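You operate a simulated robot arm through the tools that you are given. There is no shell and no other tool.

You are at the controls of a simulated robot arm. One attempt, no reset.

JOB
Start the end finder up and find the waiting bobbin's end.
Fine: shut the glass drawer, open the suction, set the height to the yarn left on the bobbin under the cap.
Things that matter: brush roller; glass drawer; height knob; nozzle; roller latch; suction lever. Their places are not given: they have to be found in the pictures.

The check looks at the end state, three seconds after you hand in, the way a careful person would. Anything else that was tipped, shoved, dropped, spilled or broken makes it a failure. A push-on lid holds only when it is set on centred and level and pressed home; a screw cap is set on level and turned clockwise until tight.

ROBOT AND FRAMES
A 6-joint arm with a two-finger parallel gripper, fixed in place. Base frame: the origin is on the floor under the middle of its stand, x ahead of it, y to its left, z up. Readings come in m, rad, newtons and seconds.
With the tool pointing down near the work surface it reaches from about 0.1 to 0.54 m from the base axis. Its first joint turns from -2.007 to 2.007 rad. Payload 3.43 kg.
The TCP is the grasp point between the finger pads, 0.034 m short of the fingertips. In the tool frame z runs along the fingers and y along their closing line. The gripper opens to 0.128 m. The fingers are 0.024 m wide and 0.012 m thick; the gripper's body (0.048 by 0.13 m) begins 0.096 m behind the TCP.
Orientation is that of the tool frame in the base frame, as a unit quaternion [w, x, y, z]. With the fingers straight down and closing along the base's y, the tool's x points along the base's -x, its y along +y and its z along -z.

CONTROLS
- The arm moves only by the tool arm_command. Its argument "moves" is a list of rows, each an object (a shift or turn left out is 0, a gripper value left out holds the last) with "grip": the finger opening in m, from 0 to 0.128; "delta_pos": the shift along the tool's x, y, z in units of 20 mm (1.0 is 20 mm), a list of three; "dr": the turn, a rotation vector about the tool's x, y, z in units of 5 degrees (1.0 is 5 degrees), a list of three. In form: [{"grip": grip, "delta_pos": [tx, ty, tz], "dr": [rx, ry, rz]}, ...]. A call has 1 to 20 rows; each row shifts and turns the commanded pose from where the row before left it, along the tool's axes as they then stand. A call with a number of a shift or a turn outside -1 to 1 is refused whole. Each row takes 0.2 s and may step no farther than 0.05 m and 0.15 rad from the row before; otherwise, or with a gripper value out of range, the whole call is refused. A pose out of reach is approached as far as the arm can. The call stops where the force on the tool passes 40 N (or 10 N more than at its start, if that is more) or the arm is blocked; 0.2 s more then pass. Each finger travels about 0.153 m/s and halts on what it meets, pressing with about 31 N; the grip force reading is that of the motor and also rises with nothing between the fingers. The clock runs only during rows and for 0.2 s after the last one: add rows that do not move to give the fingers time. It gives the time, the measured TCP pose, the force on the tool (base axes), the opening and the grip force at its end, in the units of the frame above (readings bear some noise), with the torque about the TCP (base axes, N m) and any sound that the robot's microphone picked up.
- Cameras (640 x 400 px; columns grow to the right, rows downward): "scene" is fixed at [0.3997, -0.6489, 1.4662]; the picture's right is [0.35, 0.94, 0.00], its down [0.70, -0.26, -0.67] and it looks along [-0.63, 0.24, -0.74] (base axes); focal length 313 px, centre (320, 200). "wrist" rides on the gripper at [0.076, -0.011, -0.16] in the tool frame; the picture's right is [0.15, 0.99, 0.00], its down [-0.88, 0.13, -0.46] and it looks along [-0.45, 0.07, 0.89] (tool axes); focal length 234 px, centre (320, 200).
- get_image(camera): a new picture of that camera. The clock stands still meanwhile.
- raise_lower(by): slides the trunk up (or, below 0, down) by that many m; the arm rides with it, the base frame stays. It gives what a move gives, with no picture.
- locate(camera, pixels): for up to 12 pixels [column, row] of the newest picture of that camera ("zoom" is the newest enlarged one), the place [x, y, z] in the base frame of the surface seen there, good to about 0.002 m. The clock stands still meanwhile.
- inspect(camera, box): a new picture of the part [left, top, right, bottom] of that camera's present view, enlarged. The clock stands still meanwhile.
- job_done(): hands the job in; it is judged then, once.

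Unless the task says otherwise, let go and move clear before handing in.

The tools are called after "Emit:" by a JSON object that holds its "name" and its "arguments". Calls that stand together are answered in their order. arm_command: Moves the arm, as the interface text tells. Its arguments: {"type":"object","properties":{"moves":{"type":"array","items":{"type":"object","properties":{"grip":{"type":"number"},"delta_pos":{"type":"array","items":{"type":"number"}},"dr":{"type":"array","items":{"type":"number"}}}}}},"required":["moves"]} The other tools are called the same way: raise_lower (by) moves the trunk up or down; get_image (camera) takes a picture; locate (camera, pixels) gives the place of the surface under pixels of a picture; inspect (camera, box) takes an enlarged picture of a part of a camera's view; job_done () hands the job in.

At the start:

```text
clock: 0.0
position: [0.1822, -0.3516, 1.2114]
orientation: [0.001, 0.0, 1.0, 0.0]
force: [0.3, -0.1, -0.9]
wrist_torque: [-0.01, -0.04, 0.02]
finger_gap: 0.1279
grip_force: 0.0
trunk travel left (down, up): [-0.714, 0.276]
```

scene: 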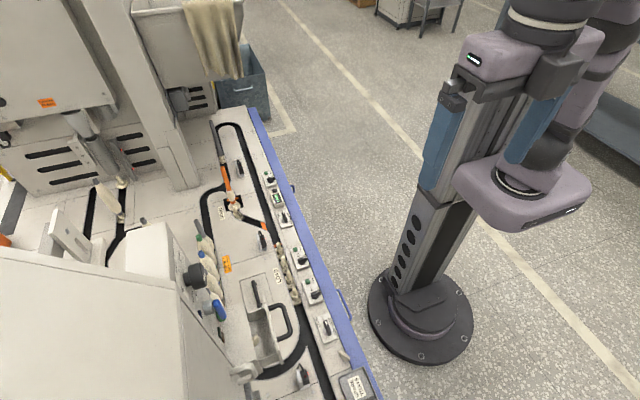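
wrist: 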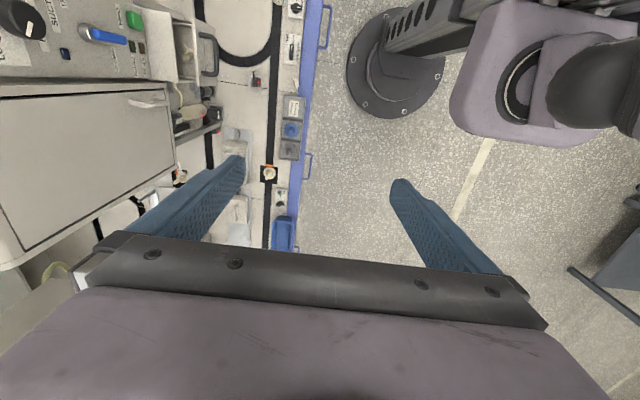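

The scene picture shows a winding machine with a table of controls along a blue edge (about col 210-380, rows 110-400), and the wrist view shows a panel with knobs at the upper left. I'll enlarge several parts to find the named items.

Emit:
{"name": "inspect", "arguments": {"camera": "scene", "box": [200, 200, 400, 400]}}

Emit:
{"name": "inspect", "arguments": {"camera": "scene", "box": [180, 90, 340, 250]}}

Emit:
{"name": "inspect", "arguments": {"camera": "wrist", "box": [0, 0, 320, 200]}}

Emit:
{"name": "inspect", "arguments": {"camera": "scene", "box": [0, 160, 240, 400]}}

```text
2.00 times, centred on (300, 300) of scene
```

zoom: 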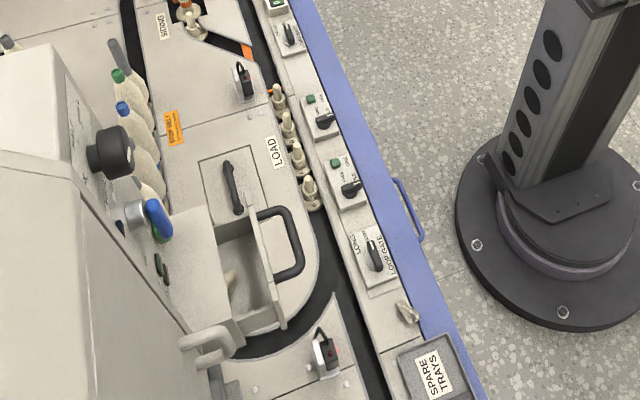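

```text
2.50 times, centred on (260, 170) of scene
```

zoom: 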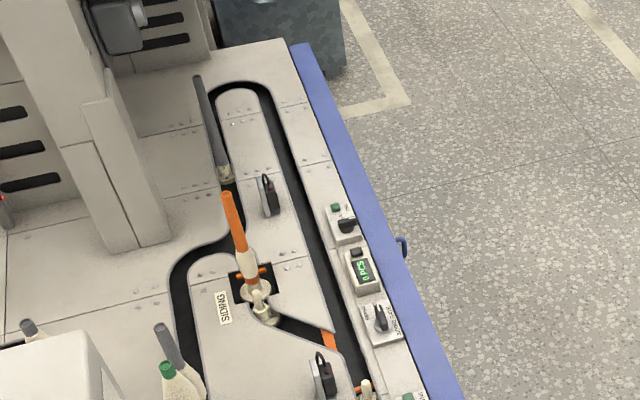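

```text
2.00 times, centred on (160, 100) of wrist
```

zoom: 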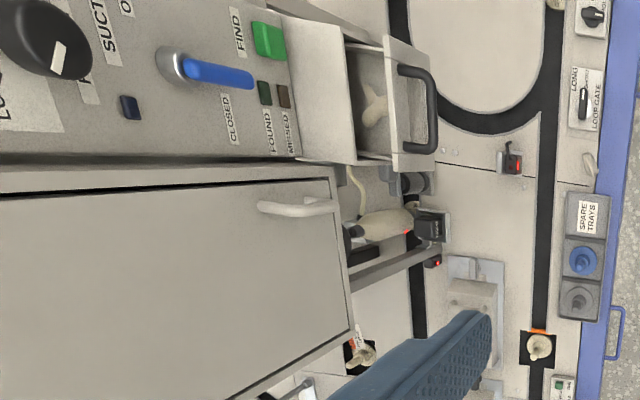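

```text
1.67 times, centred on (120, 280) of scene
```

zoom: 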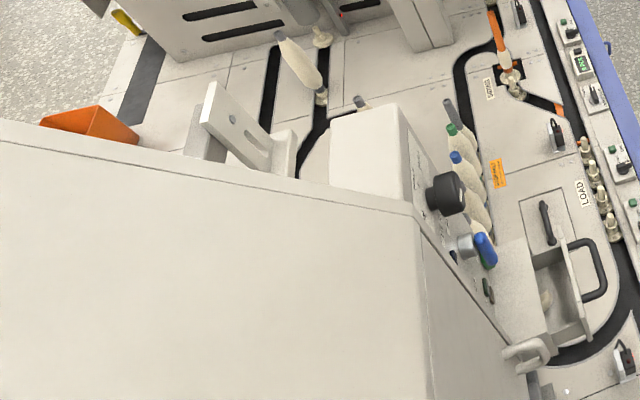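

The panel with the big black knob, blue lever, green FIND button, lamps and the protruding drawer (wrist zoom, cols 0-440, rows 0-180) is the end finder. I'll locate key points in the wrist and scene pictures.

Emit:
{"name": "locate", "arguments": {"camera": "wrist", "pixels": [[24, 20], [88, 33], [115, 37], [134, 20], [63, 53], [210, 55], [180, 50], [132, 46], [142, 48], [150, 100], [195, 110], [215, 112]]}}

Emit:
{"name": "locate", "arguments": {"camera": "scene", "pixels": [[195, 275], [218, 310], [222, 312], [290, 320], [262, 335], [240, 372], [275, 300], [247, 240], [252, 285], [258, 292], [150, 245], [300, 375]]}}

Emit:
{"name": "inspect", "arguments": {"camera": "wrist", "box": [0, 0, 120, 75]}}

Emit:
{"name": "inspect", "arguments": {"camera": "wrist", "box": [100, 60, 260, 160]}}

```text
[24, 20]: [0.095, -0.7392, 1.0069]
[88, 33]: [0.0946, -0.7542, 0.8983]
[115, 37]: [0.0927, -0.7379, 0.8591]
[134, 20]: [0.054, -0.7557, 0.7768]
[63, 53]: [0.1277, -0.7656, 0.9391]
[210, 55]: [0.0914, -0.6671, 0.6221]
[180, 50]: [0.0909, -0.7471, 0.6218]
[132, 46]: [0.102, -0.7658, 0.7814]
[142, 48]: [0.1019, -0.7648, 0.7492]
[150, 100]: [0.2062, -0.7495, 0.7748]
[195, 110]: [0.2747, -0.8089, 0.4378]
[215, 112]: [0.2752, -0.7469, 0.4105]
```

```text
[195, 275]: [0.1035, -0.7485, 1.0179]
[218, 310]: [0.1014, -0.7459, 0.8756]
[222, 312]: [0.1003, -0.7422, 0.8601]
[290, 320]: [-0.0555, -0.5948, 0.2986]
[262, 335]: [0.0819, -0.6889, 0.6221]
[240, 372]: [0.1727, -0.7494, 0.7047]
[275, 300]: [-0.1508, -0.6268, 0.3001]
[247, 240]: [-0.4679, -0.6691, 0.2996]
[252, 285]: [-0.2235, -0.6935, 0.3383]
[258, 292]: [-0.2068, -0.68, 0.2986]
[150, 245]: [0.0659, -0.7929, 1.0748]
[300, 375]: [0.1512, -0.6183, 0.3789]
```

```text
5.33 times, centred on (60, 38) of wrist
```

zoom: 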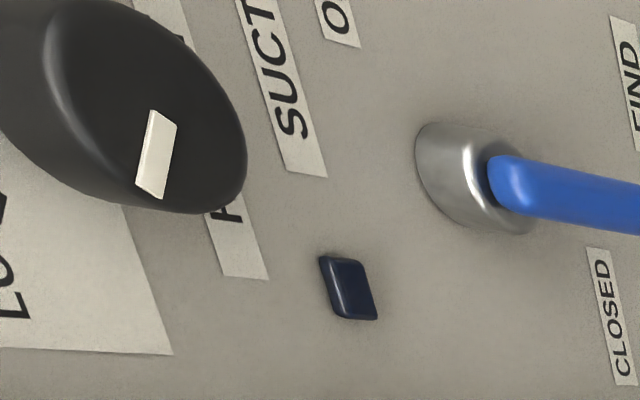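

```text
4.00 times, centred on (180, 110) of wrist
```

zoom: 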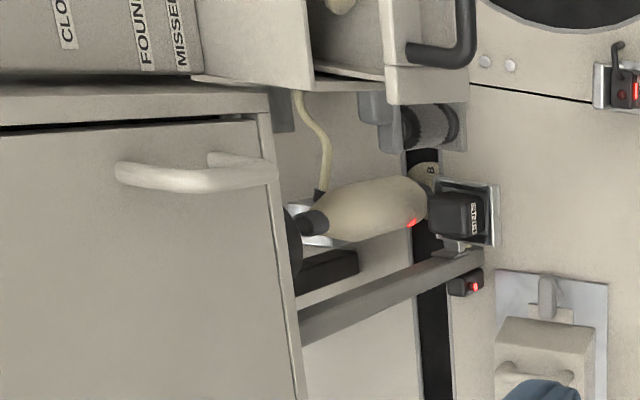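

The end finder panel is a vertical face at about y=-0.77 facing the robot, with the drawer at z≈0.62 below it and a bobbin station lower at z≈0.43. I'll measure the surroundings for clearance before turning the tool to face it.

Emit:
{"name": "locate", "arguments": {"camera": "scene", "pixels": [[20, 280], [100, 330], [180, 380], [170, 310], [60, 255], [140, 225], [130, 30], [60, 60], [200, 30], [330, 380], [350, 340], [70, 235]]}}

Emit:
{"name": "locate", "arguments": {"camera": "wrist", "pixels": [[10, 150], [100, 180], [165, 90], [165, 140], [175, 165], [185, 95], [202, 90], [240, 150], [245, 220], [270, 175], [290, 130], [60, 270]]}}

```text
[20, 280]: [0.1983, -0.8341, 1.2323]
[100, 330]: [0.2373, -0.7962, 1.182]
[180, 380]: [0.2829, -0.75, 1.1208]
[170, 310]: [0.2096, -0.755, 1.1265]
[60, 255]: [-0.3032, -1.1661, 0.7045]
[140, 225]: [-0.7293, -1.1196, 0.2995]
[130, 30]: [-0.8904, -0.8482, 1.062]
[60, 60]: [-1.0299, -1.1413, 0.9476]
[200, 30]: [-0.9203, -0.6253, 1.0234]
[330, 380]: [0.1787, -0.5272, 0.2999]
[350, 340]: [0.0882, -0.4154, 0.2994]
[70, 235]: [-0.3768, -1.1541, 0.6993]
```

```text
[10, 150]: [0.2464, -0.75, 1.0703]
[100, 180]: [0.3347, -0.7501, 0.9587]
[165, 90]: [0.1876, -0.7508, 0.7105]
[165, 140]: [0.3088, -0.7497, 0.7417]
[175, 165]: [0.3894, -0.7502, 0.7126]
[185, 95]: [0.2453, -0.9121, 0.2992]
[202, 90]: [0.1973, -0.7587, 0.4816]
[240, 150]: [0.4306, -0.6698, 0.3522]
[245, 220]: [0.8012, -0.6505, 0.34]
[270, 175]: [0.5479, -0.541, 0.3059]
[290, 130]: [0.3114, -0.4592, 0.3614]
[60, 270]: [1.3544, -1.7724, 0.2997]
```

The panel face is at y≈-0.75 to -0.77, the deck at z≈0.30, and the box top at z≈1.12-1.23, so there is room in front at y>-0.7. I'll shift toward -y and then turn the tool to face the panel with the camera on top.

Emit:
{"name": "arm_command", "arguments": {"moves": [{"delta_pos": [0, -1, 0]}, {"delta_pos": [0, -1, 0]}, {"delta_pos": [0, -1, 0]}, {"delta_pos": [0, -1, 0]}, {"delta_pos": [0, -1, 0]}, {"dr": [0.9238, 0.9238, -0.9238]}, {"dr": [0.9238, 0.9238, -0.9238]}, {"dr": [0.9238, 0.9238, -0.9238]}, {"dr": [0.9238, 0.9238, -0.9238]}, {"dr": [0.9238, 0.9238, -0.9238]}, {"dr": [0.9238, 0.9238, -0.9238]}, {"dr": [0.9238, 0.9238, -0.9238]}]}}

```text
clock: 2.6
position: [0.1769, -0.4314, 1.1768]
orientation: [-0.271, -0.272, 0.883, -0.272]
force: [-0.2, 0.2, 0.2]
wrist_torque: [0.02, 0.01, 0.04]
finger_gap: 0.1279
grip_force: 0.1
out of reach, approached as far as the arm can: row 2, 3, 4, 5
trunk travel left (down, up): [-0.714, 0.276]
```

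Reach ran short at this height but the turn is progressing (about halfway). I'll finish the turn.

Emit:
{"name": "arm_command", "arguments": {"moves": [{"dr": [0.9238, 0.9238, -0.9238]}, {"dr": [0.9238, 0.9238, -0.9238]}, {"dr": [0.9238, 0.9238, -0.9238]}, {"dr": [0.9238, 0.9238, -0.9238]}, {"dr": [0.9238, 0.9238, -0.9238]}, {"dr": [0.9238, 0.9238, -0.9238]}, {"dr": [0.9238, 0.9238, -0.9238]}, {"dr": [0.9238, 0.9238, -0.9238]}]}}

Emit:
{"name": "get_image", "arguments": {"camera": "wrist"}}

Emit:
{"name": "get_image", "arguments": {"camera": "scene"}}

```text
clock: 4.4
position: [0.1755, -0.4309, 1.1775]
orientation: [0.5, 0.5, -0.5, 0.5]
force: [-0.6, 0.0, 0.3]
wrist_torque: [-0.03, -0.01, -0.01]
finger_gap: 0.128
grip_force: 0.0
trunk travel left (down, up): [-0.714, 0.276]
```

```text
taken
```

wrist: 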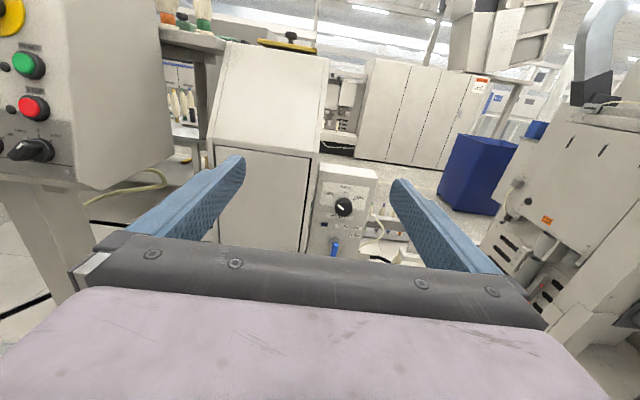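

```text
taken
```

scene: 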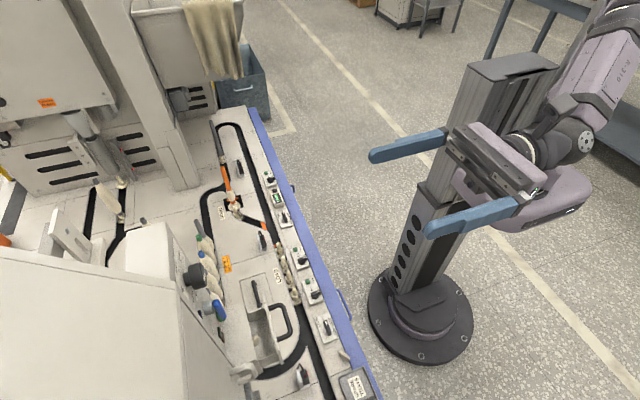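

The tool now faces the panel (knob at wrist pixel (343,207)), and there's another control box at upper left with green/red buttons. I'll enlarge both and locate them.

Emit:
{"name": "inspect", "arguments": {"camera": "wrist", "box": [0, 0, 200, 125]}}

Emit:
{"name": "inspect", "arguments": {"camera": "wrist", "box": [260, 150, 420, 270]}}

Emit:
{"name": "locate", "arguments": {"camera": "wrist", "pixels": [[28, 65], [100, 80], [160, 100], [30, 150], [60, 220], [343, 207], [334, 245], [350, 170], [260, 90], [245, 180]]}}

```text
3.20 times, centred on (100, 62) of wrist
```

zoom: 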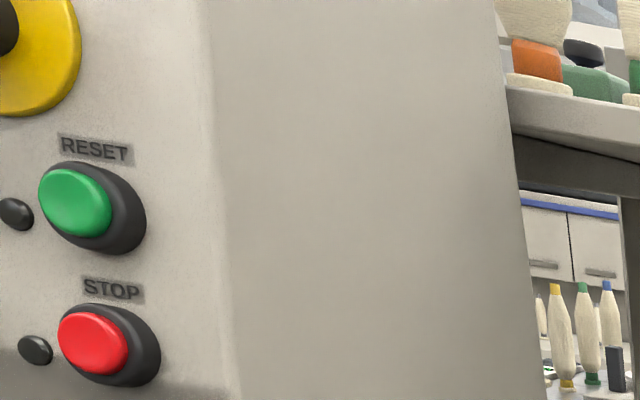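

```text
3.33 times, centred on (340, 210) of wrist
```

zoom: 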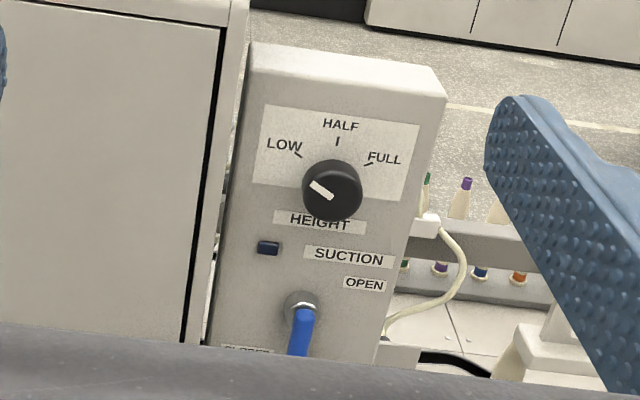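

```text
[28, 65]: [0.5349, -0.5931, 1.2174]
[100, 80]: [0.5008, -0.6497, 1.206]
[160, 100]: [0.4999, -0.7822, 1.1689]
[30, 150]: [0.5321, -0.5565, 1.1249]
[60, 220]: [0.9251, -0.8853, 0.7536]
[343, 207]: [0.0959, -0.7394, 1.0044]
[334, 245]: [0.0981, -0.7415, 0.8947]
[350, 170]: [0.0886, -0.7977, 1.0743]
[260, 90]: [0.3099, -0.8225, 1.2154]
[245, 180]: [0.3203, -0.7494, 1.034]
```

The panel reads LOW/HALF/FULL on the height knob (pointer toward LOW), with SUCTION lever hanging toward CLOSED and OPEN at its right. I'll lower the trunk to view the rest of the panel, drawer and bobbin station.

Emit:
{"name": "raise_lower", "arguments": {"by": -0.3}}

Emit:
{"name": "get_image", "arguments": {"camera": "wrist"}}

```text
clock: 7.4
position: [0.1756, -0.431, 0.8774]
orientation: [0.501, 0.5, -0.5, 0.5]
force: [0.8, -0.1, 0.5]
wrist_torque: [-0.01, 0.03, -0.01]
finger_gap: 0.128
grip_force: 0.0
trunk travel left (down, up): [-0.414, 0.576]
```

```text
taken
```

wrist: 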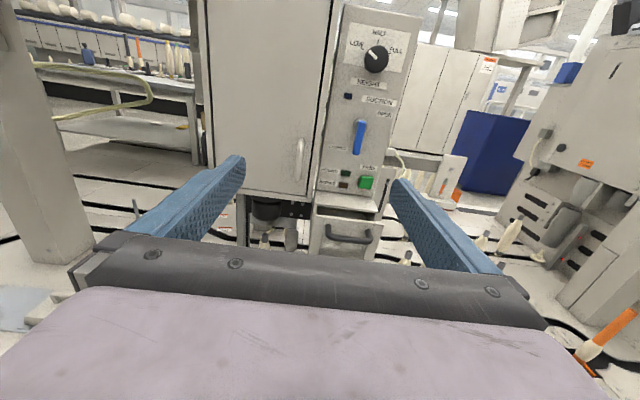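

Emit:
{"name": "inspect", "arguments": {"camera": "wrist", "box": [300, 10, 430, 200]}}

Emit:
{"name": "inspect", "arguments": {"camera": "wrist", "box": [220, 180, 420, 270]}}

Emit:
{"name": "locate", "arguments": {"camera": "wrist", "pixels": [[376, 58], [371, 54], [359, 122], [358, 150], [363, 182], [346, 173], [348, 96], [348, 238], [300, 160], [264, 215], [292, 232], [384, 114]]}}

```text
2.11 times, centred on (365, 105) of wrist
```

zoom: 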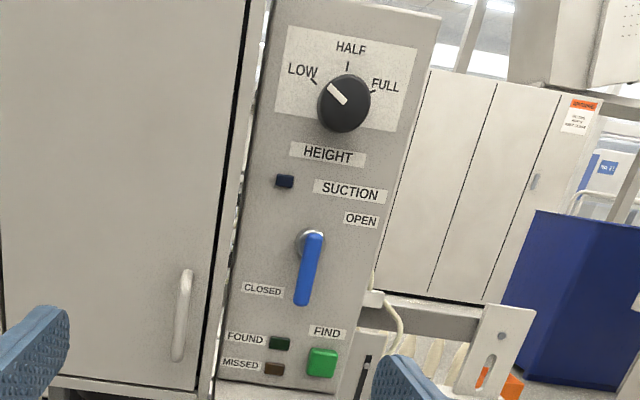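

```text
3.20 times, centred on (320, 225) of wrist
```

zoom: 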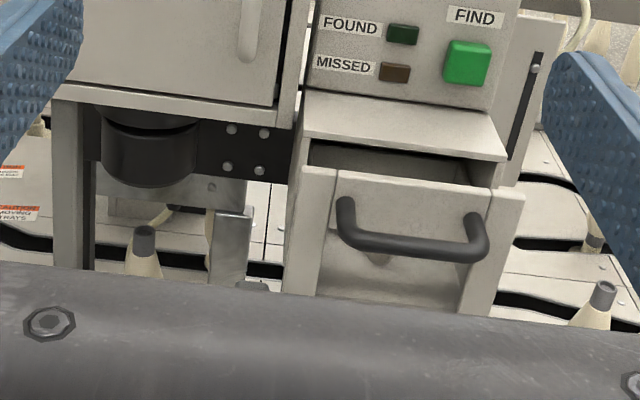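

```text
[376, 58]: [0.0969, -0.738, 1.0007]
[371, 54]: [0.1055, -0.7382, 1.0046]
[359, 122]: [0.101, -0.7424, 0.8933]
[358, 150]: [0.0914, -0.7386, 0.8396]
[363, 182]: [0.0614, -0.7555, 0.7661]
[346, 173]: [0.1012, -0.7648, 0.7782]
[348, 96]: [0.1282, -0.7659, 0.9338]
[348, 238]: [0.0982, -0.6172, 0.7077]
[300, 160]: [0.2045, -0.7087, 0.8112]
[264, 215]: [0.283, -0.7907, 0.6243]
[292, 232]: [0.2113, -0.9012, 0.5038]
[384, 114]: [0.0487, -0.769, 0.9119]
```

I see the black cap at wrist pixel (264,215) and the drawer with its handle at (348,238). I'll check the arm's shape in the scene before lowering further.

Emit:
{"name": "get_image", "arguments": {"camera": "scene"}}

```text
taken
```

scene: 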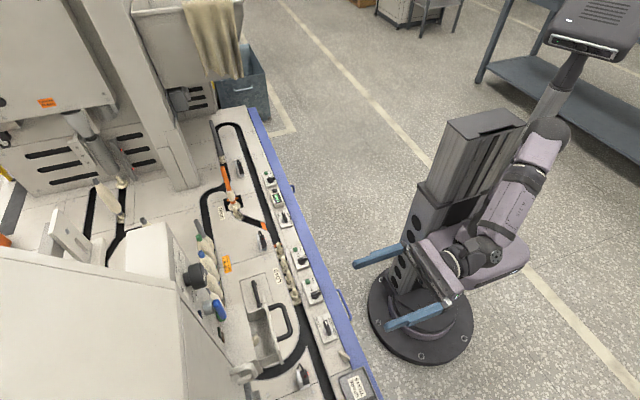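

The arm sits clear of the machine. I'll lower another 0.25 m to look at the bobbin station under the box.

Emit:
{"name": "raise_lower", "arguments": {"by": -0.25}}

Emit:
{"name": "get_image", "arguments": {"camera": "wrist"}}

Emit:
{"name": "inspect", "arguments": {"camera": "wrist", "box": [220, 60, 420, 240]}}

```text
clock: 10.0
position: [0.1767, -0.4303, 0.6285]
orientation: [-0.5, -0.5, 0.5, -0.5]
force: [-0.1, -0.3, 0.1]
wrist_torque: [0.04, 0.03, 0.01]
finger_gap: 0.1278
grip_force: 0.0
trunk travel left (down, up): [-0.164, 0.826]
```

```text
taken
```

wrist: 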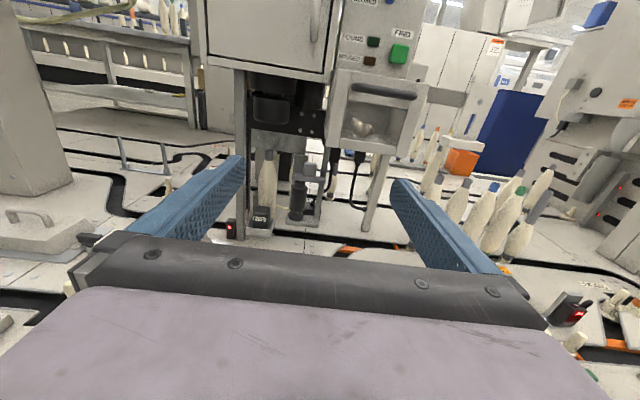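

```text
2.22 times, centred on (320, 150) of wrist
```

zoom: 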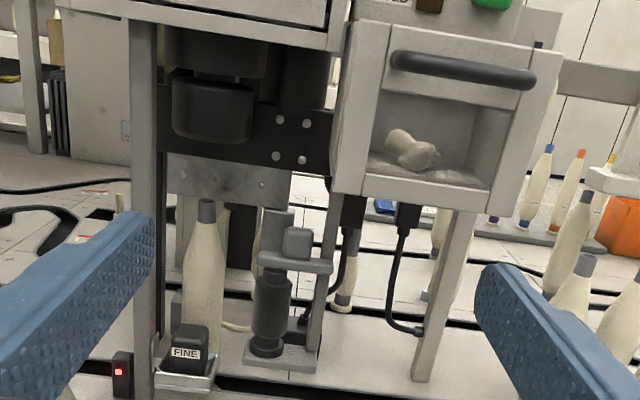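

Below the cap at zoom (210,110) is a bobbin (zoom (205,270)), a block marked FINE (190,350), and a vertical black roller with a bracket (270,310). I'll enlarge this area.

Emit:
{"name": "inspect", "arguments": {"camera": "wrist", "box": [240, 130, 340, 235]}}

Emit:
{"name": "inspect", "arguments": {"camera": "wrist", "box": [230, 60, 340, 160]}}

Emit:
{"name": "locate", "arguments": {"camera": "wrist", "pixels": [[262, 215], [266, 180], [268, 155], [272, 105], [297, 195], [306, 170], [298, 160], [312, 190], [385, 90], [362, 130], [310, 222], [256, 232]]}}

```text
3.81 times, centred on (290, 182) of wrist
```

zoom: 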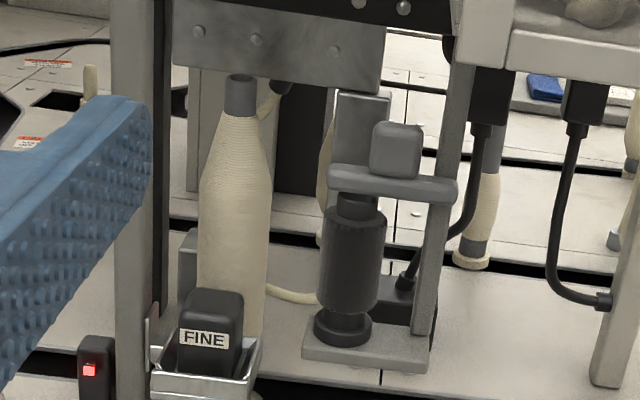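

```text
4.00 times, centred on (285, 110) of wrist
```

zoom: 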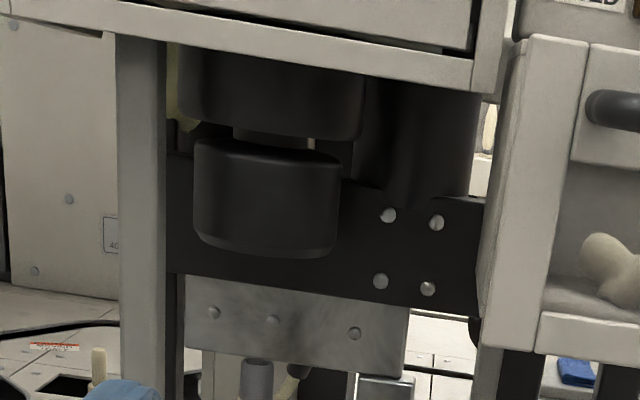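

```text
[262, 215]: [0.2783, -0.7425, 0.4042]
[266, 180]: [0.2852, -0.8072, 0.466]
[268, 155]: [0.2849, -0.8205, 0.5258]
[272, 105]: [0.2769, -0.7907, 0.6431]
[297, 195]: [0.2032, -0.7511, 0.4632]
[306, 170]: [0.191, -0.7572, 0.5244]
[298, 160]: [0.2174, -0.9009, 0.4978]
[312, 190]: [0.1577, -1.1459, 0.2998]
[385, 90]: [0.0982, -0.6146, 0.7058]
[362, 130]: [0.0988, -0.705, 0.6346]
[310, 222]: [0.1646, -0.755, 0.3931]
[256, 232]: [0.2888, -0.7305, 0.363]
```

The bobbin stands at about (0.285,-0.82) under the cap (0.277,-0.79,0.64); the roller bracket is at about (0.2,-0.755,0.46) with a grey block on top at (0.191,-0.757,0.524). I'll bring the camera nearer for a better look, with the fingers narrowed.

Emit:
{"name": "arm_command", "arguments": {"moves": [{"grip": 0.03, "delta_pos": [-0.5, -1, 0.5]}, {"delta_pos": [-0.5, -1, 0.5]}, {"delta_pos": [-0.5, -1, 0.5]}, {"delta_pos": [-0.5, -1, 0.5]}, {"delta_pos": [0, 0, 0.5]}]}}

Emit:
{"name": "get_image", "arguments": {"camera": "wrist"}}

Emit:
{"name": "get_image", "arguments": {"camera": "scene"}}

```text
clock: 11.2
position: [0.2559, -0.4804, 0.5877]
orientation: [0.499, 0.501, -0.499, 0.501]
force: [0.6, -0.2, -0.3]
wrist_torque: [0.02, -0.02, 0.02]
finger_gap: 0.0297
grip_force: 0.0
trunk travel left (down, up): [-0.164, 0.826]
```

```text
taken
```

wrist: 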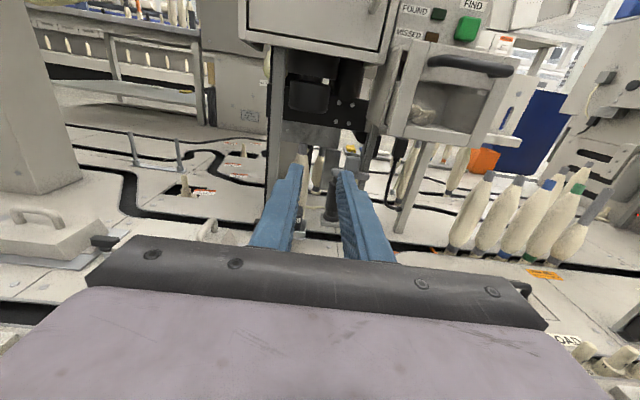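

```text
taken
```

scene: 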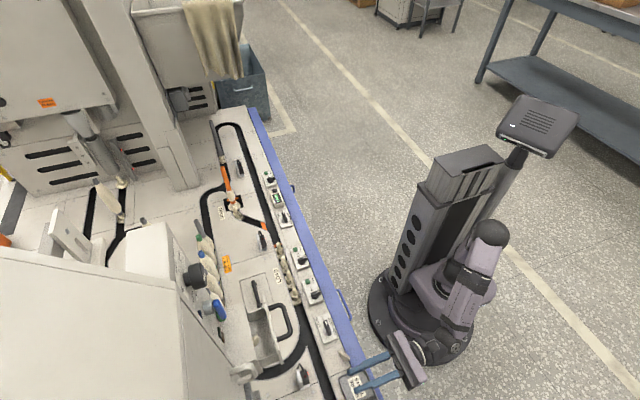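

The narrowed fingers hide the station, so I'll open them again and inspect.

Emit:
{"name": "arm_command", "arguments": {"moves": [{"grip": 0.128}, {}, {}]}}

Emit:
{"name": "inspect", "arguments": {"camera": "wrist", "box": [260, 50, 400, 160]}}

Emit:
{"name": "inspect", "arguments": {"camera": "wrist", "box": [260, 130, 400, 240]}}

```text
clock: 12.0
position: [0.2564, -0.4803, 0.5862]
orientation: [0.501, 0.499, -0.5, 0.499]
force: [0.3, 0.2, -0.9]
wrist_torque: [-0.01, 0.01, 0.01]
finger_gap: 0.1281
grip_force: 0.0
trunk travel left (down, up): [-0.164, 0.826]
```

```text
3.64 times, centred on (330, 105) of wrist
```

zoom: 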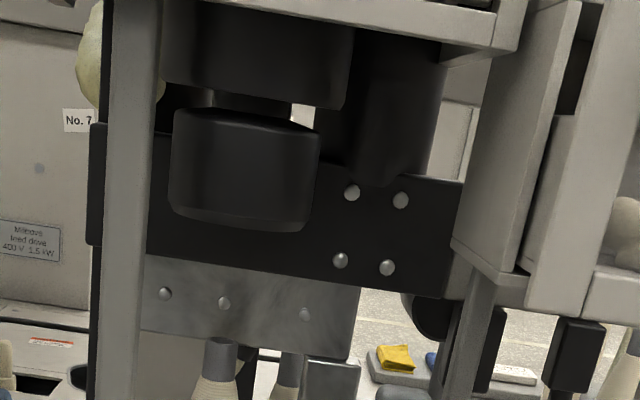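

```text
3.64 times, centred on (330, 185) of wrist
```

zoom: 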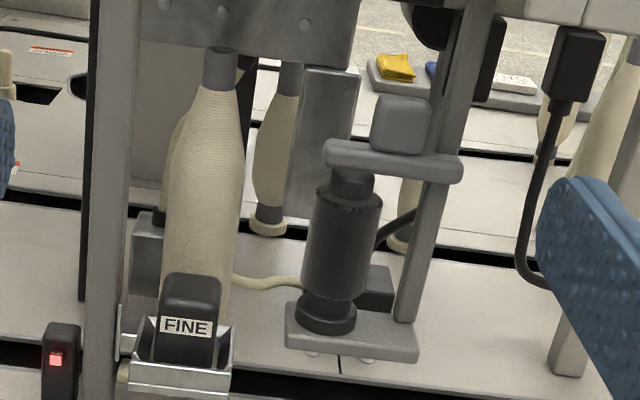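

The area has a bobbin, a FINE block in a metal cradle, and a vertical roller in a bracket with a grey block on top. I'll move closer and lower for detail, staying at y>-0.66.

Emit:
{"name": "arm_command", "arguments": {"moves": [{"delta_pos": [-1, 0.5, 0]}, {"delta_pos": [-1, 0.5, 0.5]}, {"delta_pos": [-1, 0.5, 0.5]}, {"delta_pos": [-1, 0.5, 1]}, {"delta_pos": [-1, 0, 1]}, {"delta_pos": [0, 0, 1]}]}}

Emit:
{"name": "get_image", "arguments": {"camera": "wrist"}}

```text
clock: 13.4
position: [0.2163, -0.5587, 0.4881]
orientation: [0.5, 0.5, -0.5, 0.5]
force: [0.4, -0.5, -0.7]
wrist_torque: [-0.02, 0.0, -0.02]
finger_gap: 0.1279
grip_force: 0.1
trunk travel left (down, up): [-0.164, 0.826]
```

```text
taken
```

wrist: 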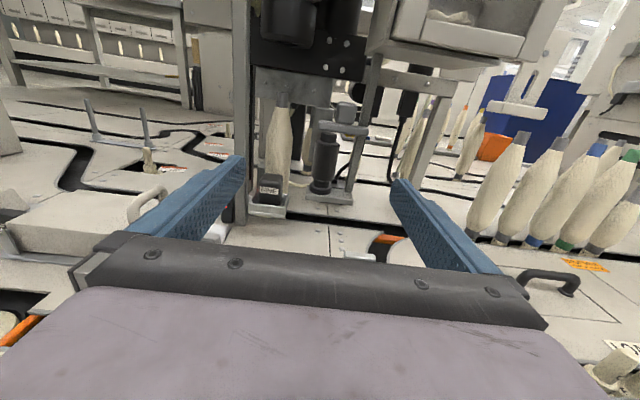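

Emit:
{"name": "inspect", "arguments": {"camera": "wrist", "box": [230, 60, 400, 220]}}

Emit:
{"name": "inspect", "arguments": {"camera": "wrist", "box": [240, 150, 320, 225]}}

Emit:
{"name": "inspect", "arguments": {"camera": "wrist", "box": [290, 80, 380, 215]}}

```text
2.50 times, centred on (315, 140) of wrist
```

zoom: 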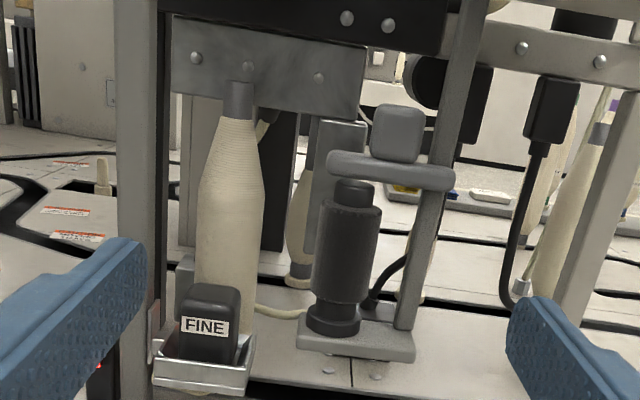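

```text
5.33 times, centred on (280, 188) of wrist
```

zoom: 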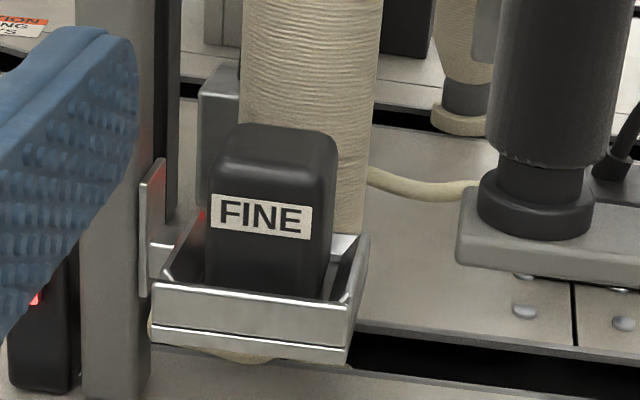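

```text
2.96 times, centred on (335, 148) of wrist
```

zoom: 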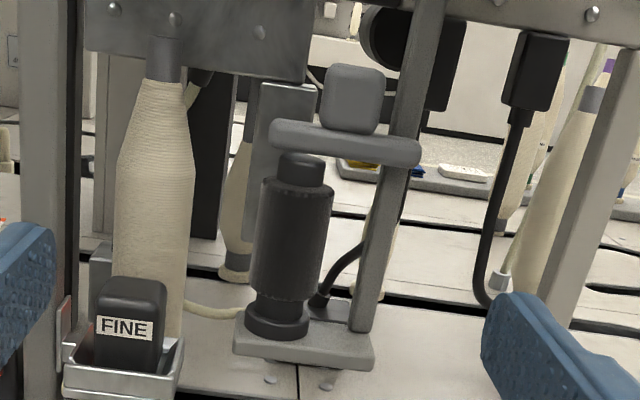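

The FINE block stands in a metal tray in front of the bobbin; the roller and its bracket are to the right. I'll look over the rest of the deck for other labelled pieces before deciding what each is.

Emit:
{"name": "inspect", "arguments": {"camera": "scene", "box": [200, 300, 320, 400]}}

Emit:
{"name": "inspect", "arguments": {"camera": "scene", "box": [180, 220, 320, 320]}}

Emit:
{"name": "inspect", "arguments": {"camera": "wrist", "box": [0, 80, 250, 240]}}

Emit:
{"name": "inspect", "arguments": {"camera": "wrist", "box": [390, 60, 640, 230]}}

Emit:
{"name": "inspect", "arguments": {"camera": "wrist", "box": [240, 0, 480, 110]}}

```text
4.00 times, centred on (260, 350) of scene
```

zoom: 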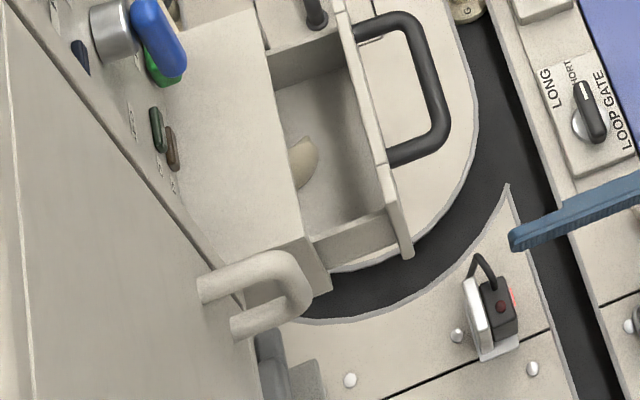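

```text
4.00 times, centred on (250, 270) of scene
```

zoom: 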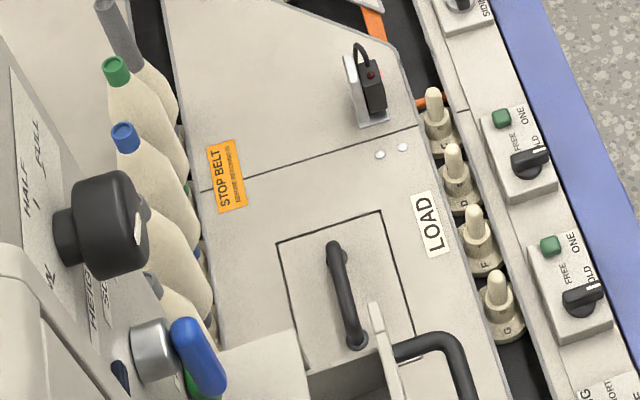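

```text
2.50 times, centred on (125, 160) of wrist
```

zoom: 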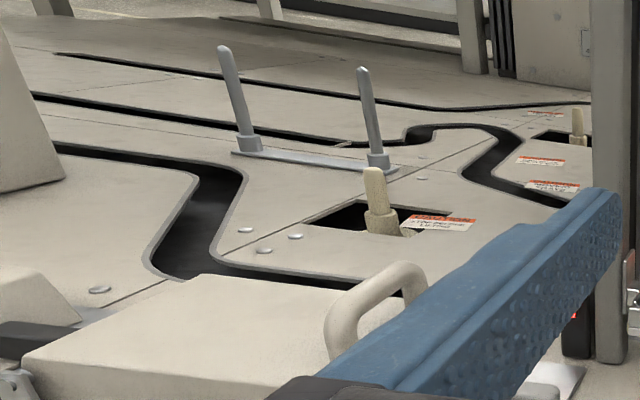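

```text
2.35 times, centred on (515, 145) of wrist
```

zoom: 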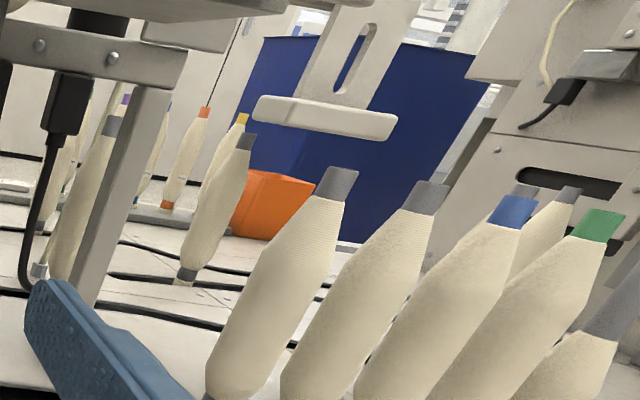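

```text
2.67 times, centred on (360, 55) of wrist
```

zoom: 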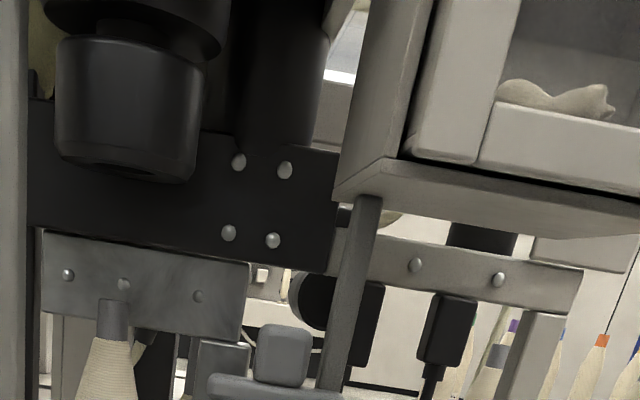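

Nothing else labelled COARSE so far. I'll look at the station from the left side (larger x), yawing the tool toward -x.

Emit:
{"name": "arm_command", "arguments": {"moves": [{"delta_pos": [0, 0, -1]}, {"delta_pos": [0, -1, -1], "dr": [-1, 0, 0]}, {"delta_pos": [0, -1, 0], "dr": [-1, 0, 0]}, {"delta_pos": [0, -1, 0], "dr": [-1, 0, 0]}, {"delta_pos": [0, -1, 0], "dr": [-1, 0, 0]}, {"delta_pos": [0, -1, 0], "dr": [-1, 0, 0]}, {"delta_pos": [0, -1, 0], "dr": [-1, 0, 0]}]}}

Emit:
{"name": "get_image", "arguments": {"camera": "wrist"}}

```text
clock: 15.0
position: [0.3321, -0.5464, 0.4893]
orientation: [0.612, 0.354, -0.612, 0.353]
force: [-0.1, -0.1, 0.4]
wrist_torque: [0.02, -0.01, 0.04]
finger_gap: 0.1279
grip_force: 0.0
trunk travel left (down, up): [-0.164, 0.826]
```

```text
taken
```

wrist: 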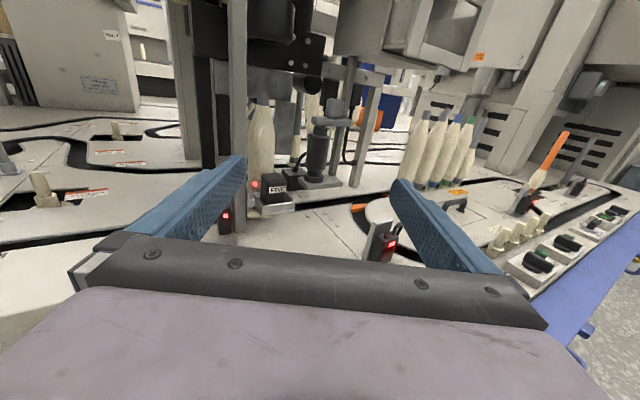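

Emit:
{"name": "inspect", "arguments": {"camera": "wrist", "box": [220, 70, 380, 220]}}

Emit:
{"name": "inspect", "arguments": {"camera": "wrist", "box": [190, 0, 430, 110]}}

Emit:
{"name": "locate", "arguments": {"camera": "wrist", "pixels": [[270, 190], [252, 205], [290, 203], [258, 150], [317, 150], [327, 135], [340, 105], [325, 185], [300, 175], [355, 170], [275, 205], [275, 178]]}}

```text
2.67 times, centred on (300, 145) of wrist
```

zoom: 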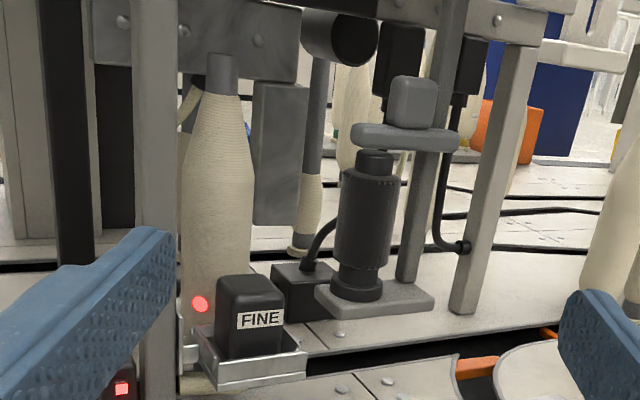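

```text
2.67 times, centred on (310, 55) of wrist
```

zoom: 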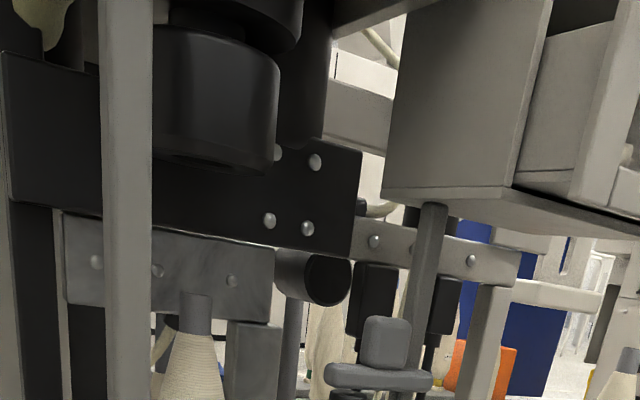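

```text
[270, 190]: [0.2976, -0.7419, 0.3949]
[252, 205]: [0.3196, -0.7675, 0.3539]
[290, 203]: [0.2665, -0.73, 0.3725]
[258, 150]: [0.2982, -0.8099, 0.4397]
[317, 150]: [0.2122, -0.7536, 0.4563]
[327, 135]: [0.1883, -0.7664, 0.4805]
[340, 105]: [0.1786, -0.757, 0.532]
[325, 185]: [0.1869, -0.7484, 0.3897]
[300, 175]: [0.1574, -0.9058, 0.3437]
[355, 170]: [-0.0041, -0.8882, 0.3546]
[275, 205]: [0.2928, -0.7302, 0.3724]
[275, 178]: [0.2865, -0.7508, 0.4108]
```

From this side I see the bobbin with a red spot on it, the FINE block in its tray, and the roller between a base plate and a top bar with a grey block. I'll swing to the other side (smaller x) for the opposite view.

Emit:
{"name": "arm_command", "arguments": {"moves": [{"delta_pos": [0, 1, 0], "dr": [1, 0, 0]}, {"delta_pos": [0, 1, 0], "dr": [1, 0, 0]}, {"delta_pos": [0, 1, 0], "dr": [1, 0, 0]}, {"delta_pos": [0, 1, 0], "dr": [1, 0, 0]}, {"delta_pos": [0, 1, 0], "dr": [1, 0, 0]}, {"delta_pos": [0, 1, 0], "dr": [1, 0, 0]}, {"delta_pos": [0, 1, 0], "dr": [1, 0, 0]}, {"delta_pos": [0, 1, 0], "dr": [1, 0, 0]}, {"delta_pos": [0, 1, 0], "dr": [1, 0, 0]}, {"delta_pos": [0, 1, 0], "dr": [1, 0, 0]}, {"delta_pos": [0, 1, 0], "dr": [1, 0, 0]}, {"delta_pos": [0, 1, 0], "dr": [1, 0, 0]}]}}

Emit:
{"name": "get_image", "arguments": {"camera": "wrist"}}

```text
clock: 17.6
position: [0.1948, -0.5078, 0.489]
orientation: [0.468, 0.53, -0.468, 0.53]
force: [0.1, -0.4, 0.0]
wrist_torque: [-0.01, 0.04, -0.03]
finger_gap: 0.1278
grip_force: 0.1
out of reach, approached as far as the arm can: row 8, 9, 10, 11, 12
trunk travel left (down, up): [-0.164, 0.826]
```

```text
taken
```

wrist: 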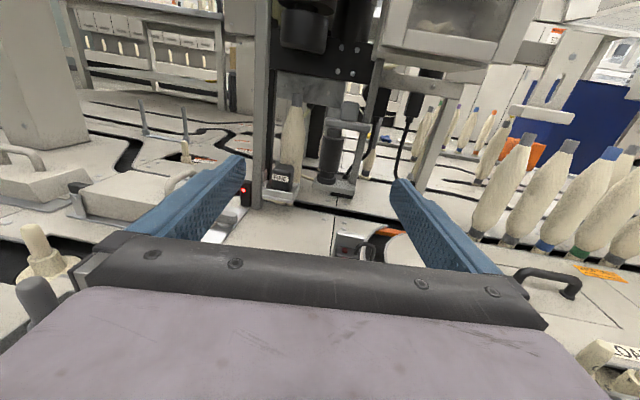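

The arm stopped at its reach limit around x=0.195 with yaw about +7°, but the view is good. I'll enlarge the station again.

Emit:
{"name": "inspect", "arguments": {"camera": "wrist", "box": [260, 80, 400, 215]}}

Emit:
{"name": "inspect", "arguments": {"camera": "wrist", "box": [300, 85, 380, 205]}}

Emit:
{"name": "locate", "arguments": {"camera": "wrist", "pixels": [[350, 108], [345, 125], [365, 125], [332, 122], [332, 140], [330, 165], [325, 180], [345, 190], [320, 195], [362, 160], [283, 178], [283, 190]]}}

```text
2.96 times, centred on (330, 148) of wrist
```

zoom: 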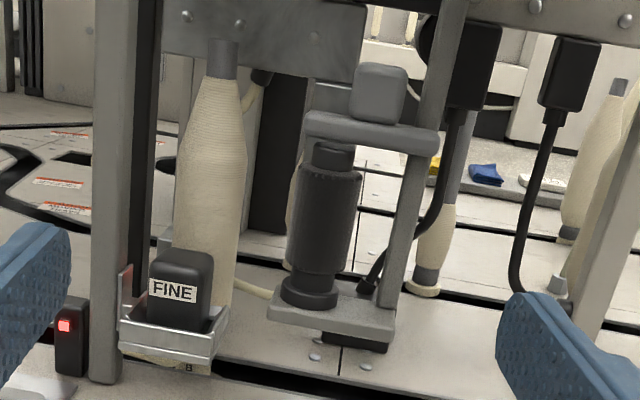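

```text
3.33 times, centred on (340, 145) of wrist
```

zoom: 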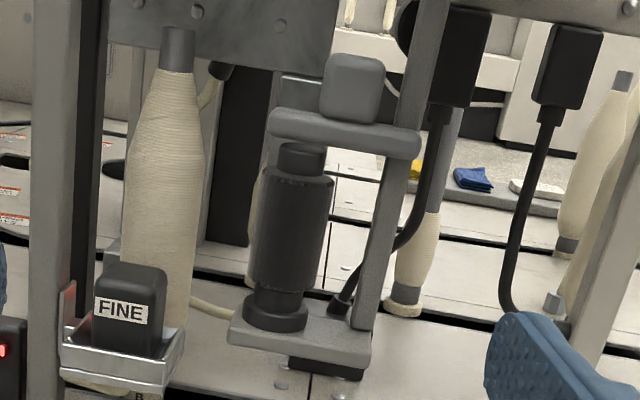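

```text
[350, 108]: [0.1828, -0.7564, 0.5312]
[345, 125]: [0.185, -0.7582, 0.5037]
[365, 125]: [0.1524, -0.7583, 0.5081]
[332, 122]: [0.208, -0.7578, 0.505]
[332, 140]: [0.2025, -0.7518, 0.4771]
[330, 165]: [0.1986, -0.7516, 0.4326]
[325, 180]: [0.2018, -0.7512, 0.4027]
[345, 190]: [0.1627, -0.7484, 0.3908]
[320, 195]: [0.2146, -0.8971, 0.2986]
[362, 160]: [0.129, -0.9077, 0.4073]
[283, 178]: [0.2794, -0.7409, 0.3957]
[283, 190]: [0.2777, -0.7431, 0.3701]
```

The roller assembly is a C-frame at x≈0.155-0.215 with the grey block on its top bar. I'll pitch the tool down and move over to view the tray, nozzle and latch from above.

Emit:
{"name": "arm_command", "arguments": {"moves": [{"dr": [-1, 0, 0]}, {"dr": [-0.42, 0, 0], "delta_pos": [0.5, -1, 0]}, {"delta_pos": [0.5, -1, 1]}, {"delta_pos": [0.5, 0, 1]}, {"delta_pos": [0.5, 0, 1]}, {"dr": [0, -1, 0]}, {"dr": [0, -1, 0]}, {"dr": [0, -1, 0]}, {"dr": [0, -1, 0]}, {"dr": [0, -1, 0]}, {"dr": [0, -1, 0]}]}}

Emit:
{"name": "get_image", "arguments": {"camera": "wrist"}}

```text
clock: 20.0
position: [0.2362, -0.5675, 0.5285]
orientation: [0.353, 0.613, -0.612, 0.354]
force: [0.8, -0.1, 0.4]
wrist_torque: [-0.01, 0.01, 0.0]
finger_gap: 0.128
grip_force: 0.0
trunk travel left (down, up): [-0.164, 0.826]
```

```text
taken
```

wrist: 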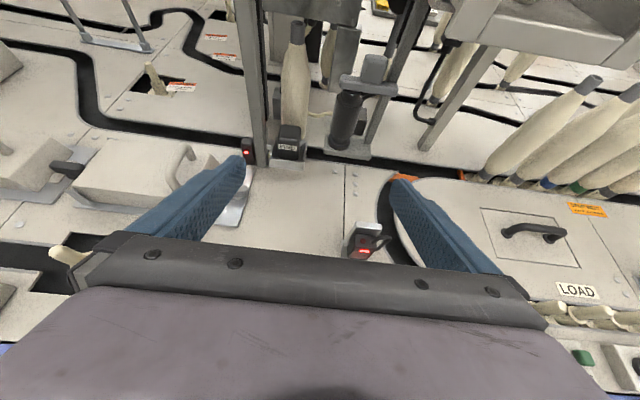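

Emit:
{"name": "inspect", "arguments": {"camera": "wrist", "box": [230, 10, 420, 180]}}

Emit:
{"name": "inspect", "arguments": {"camera": "wrist", "box": [325, 40, 405, 170]}}

Emit:
{"name": "inspect", "arguments": {"camera": "wrist", "box": [250, 100, 330, 180]}}

```text
2.35 times, centred on (325, 95) of wrist
```

zoom: 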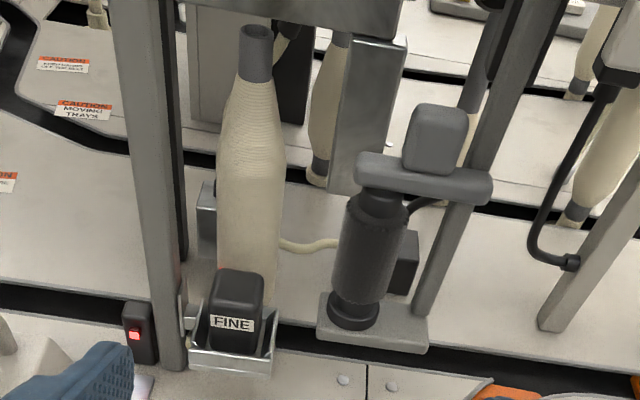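

```text
3.08 times, centred on (365, 105) of wrist
```

zoom: 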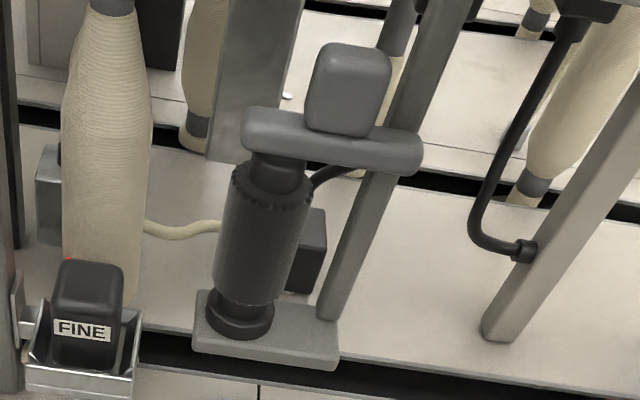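

```text
5.00 times, centred on (290, 140) of wrist
```

zoom: 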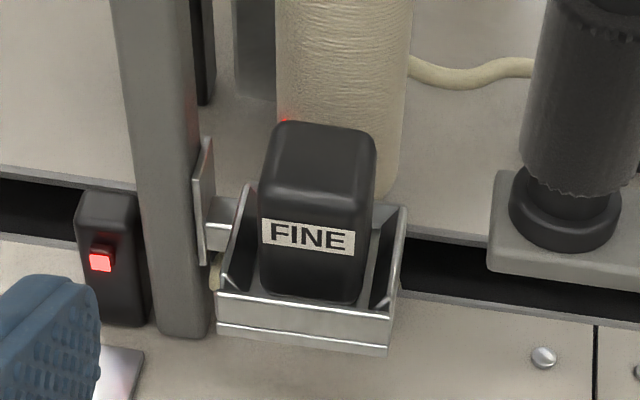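

From above, the FINE block is seated in a metal bracket fixed to the post in front of the bobbin, and the top bar lies across the roller's stem, so both look in place. Next I'll level the tool, back off, and raise the trunk to look squarely at the control panel.

Emit:
{"name": "arm_command", "arguments": {"moves": [{"dr": [0, 1, 0]}, {"dr": [0, 1, 0]}, {"dr": [0, 1, 0]}, {"dr": [0, 1, 0]}, {"dr": [0, 1, 0]}, {"dr": [0, 1, 0]}]}}

Emit:
{"name": "raise_lower", "arguments": {"by": 0.33}}

Emit:
{"name": "arm_command", "arguments": {"moves": [{"delta_pos": [0, 1, 0.2]}, {"delta_pos": [0, 1, 0.2]}, {"delta_pos": [0, 1, 0.2]}, {"delta_pos": [0, 1, 0.2]}, {"delta_pos": [0, 1, 0]}, {"delta_pos": [0, 1, 0]}, {"delta_pos": [0, 1, 0]}]}}

Emit:
{"name": "get_image", "arguments": {"camera": "wrist"}}

```text
clock: 21.4
position: [0.2356, -0.5685, 0.5287]
orientation: [0.5, 0.5, -0.499, 0.501]
force: [-0.1, -0.8, 0.0]
wrist_torque: [0.01, -0.01, -0.03]
finger_gap: 0.1279
grip_force: 0.1
trunk travel left (down, up): [-0.164, 0.826]
```

```text
clock: 24.6
position: [0.236, -0.5695, 0.8582]
orientation: [0.5, 0.499, -0.5, 0.5]
force: [-0.2, 0.0, 0.6]
wrist_torque: [0.02, 0.02, 0.02]
finger_gap: 0.1278
grip_force: 0.0
trunk travel left (down, up): [-0.494, 0.496]
```

```text
clock: 26.2
position: [0.1265, -0.5798, 0.8632]
orientation: [-0.503, -0.497, 0.505, -0.495]
force: [-0.8, 0.7, -0.4]
wrist_torque: [-0.02, 0.01, 0.0]
finger_gap: 0.1282
grip_force: 0.0
out of reach, approached as far as the arm can: row 6, 7
trunk travel left (down, up): [-0.494, 0.496]
```

```text
taken
```

wrist: 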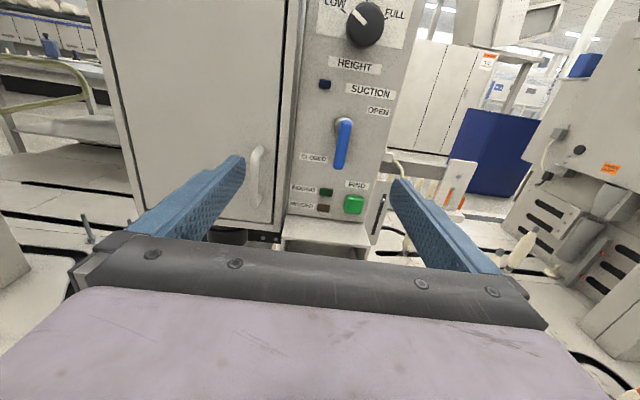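

The panel is now close and clear. I'll enlarge it and locate the knob, ticks, lever and button.

Emit:
{"name": "inspect", "arguments": {"camera": "wrist", "box": [290, 0, 430, 220]}}

Emit:
{"name": "inspect", "arguments": {"camera": "wrist", "box": [315, 0, 415, 60]}}

Emit:
{"name": "locate", "arguments": {"camera": "wrist", "pixels": [[365, 25], [360, 20], [345, 13], [388, 18], [342, 125], [342, 145], [338, 165], [353, 204], [326, 192], [323, 208], [311, 160], [377, 112]]}}

```text
1.82 times, centred on (360, 110) of wrist
```

zoom: 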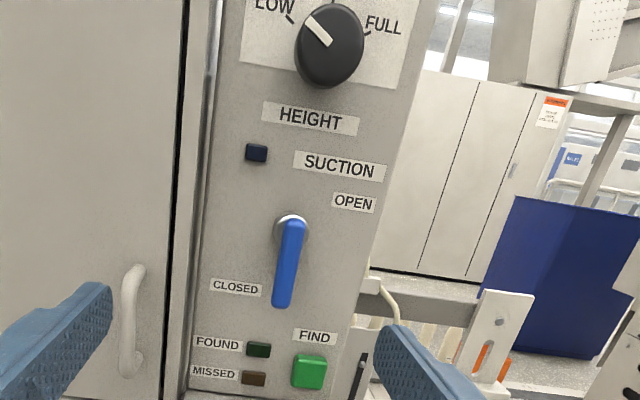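

```text
6.40 times, centred on (365, 30) of wrist
```

zoom: 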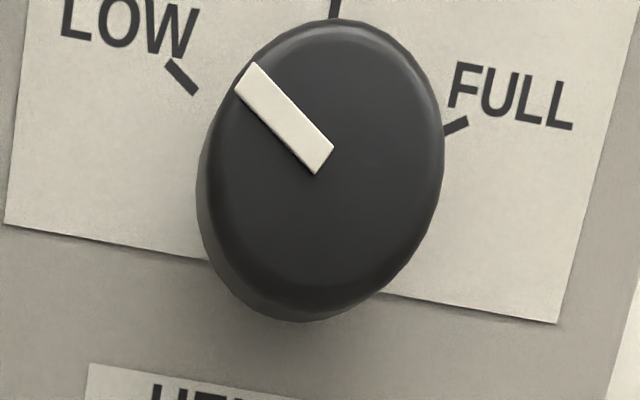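

```text
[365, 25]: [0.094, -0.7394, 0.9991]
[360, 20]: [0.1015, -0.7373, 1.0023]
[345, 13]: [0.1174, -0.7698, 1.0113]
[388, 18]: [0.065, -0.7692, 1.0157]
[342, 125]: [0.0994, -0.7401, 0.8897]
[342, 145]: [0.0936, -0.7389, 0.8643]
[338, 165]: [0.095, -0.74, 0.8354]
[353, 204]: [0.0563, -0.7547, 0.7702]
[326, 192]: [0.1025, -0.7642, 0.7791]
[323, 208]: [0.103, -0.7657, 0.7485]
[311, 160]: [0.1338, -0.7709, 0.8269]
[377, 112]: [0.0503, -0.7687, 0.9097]
```

I'll pin down the pointer's ends, the ticks, and the knob's outline precisely.

Emit:
{"name": "locate", "arguments": {"camera": "wrist", "pixels": [[354.5, 12.5], [364.5, 25], [343.4, 12], [367.2, 1.3], [386.5, 19.8], [349, 30], [384, 22], [363, 46], [368, 5], [377, 35], [352, 20], [340, 119]]}}

Emit:
{"name": "inspect", "arguments": {"camera": "wrist", "box": [320, 105, 380, 175]}}

```text
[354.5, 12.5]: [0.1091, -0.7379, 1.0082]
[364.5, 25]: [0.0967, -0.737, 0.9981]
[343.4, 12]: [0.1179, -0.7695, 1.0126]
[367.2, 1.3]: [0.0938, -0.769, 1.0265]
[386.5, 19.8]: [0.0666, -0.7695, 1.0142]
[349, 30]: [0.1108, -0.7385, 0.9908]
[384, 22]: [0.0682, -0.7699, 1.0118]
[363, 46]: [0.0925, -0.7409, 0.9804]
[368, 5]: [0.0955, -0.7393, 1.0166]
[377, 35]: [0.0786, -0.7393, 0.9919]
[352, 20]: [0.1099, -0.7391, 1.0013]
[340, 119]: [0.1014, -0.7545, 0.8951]
```

```text
5.71 times, centred on (350, 140) of wrist
```

zoom: 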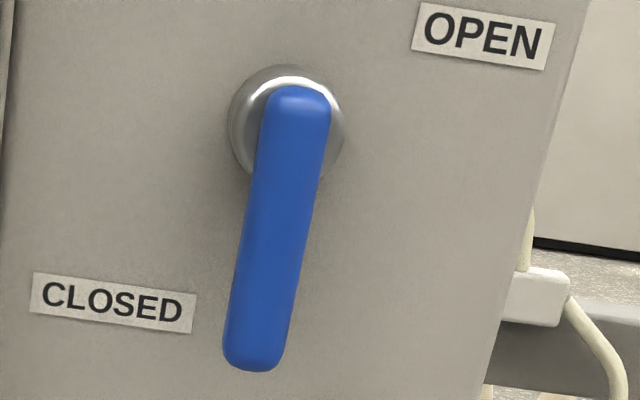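

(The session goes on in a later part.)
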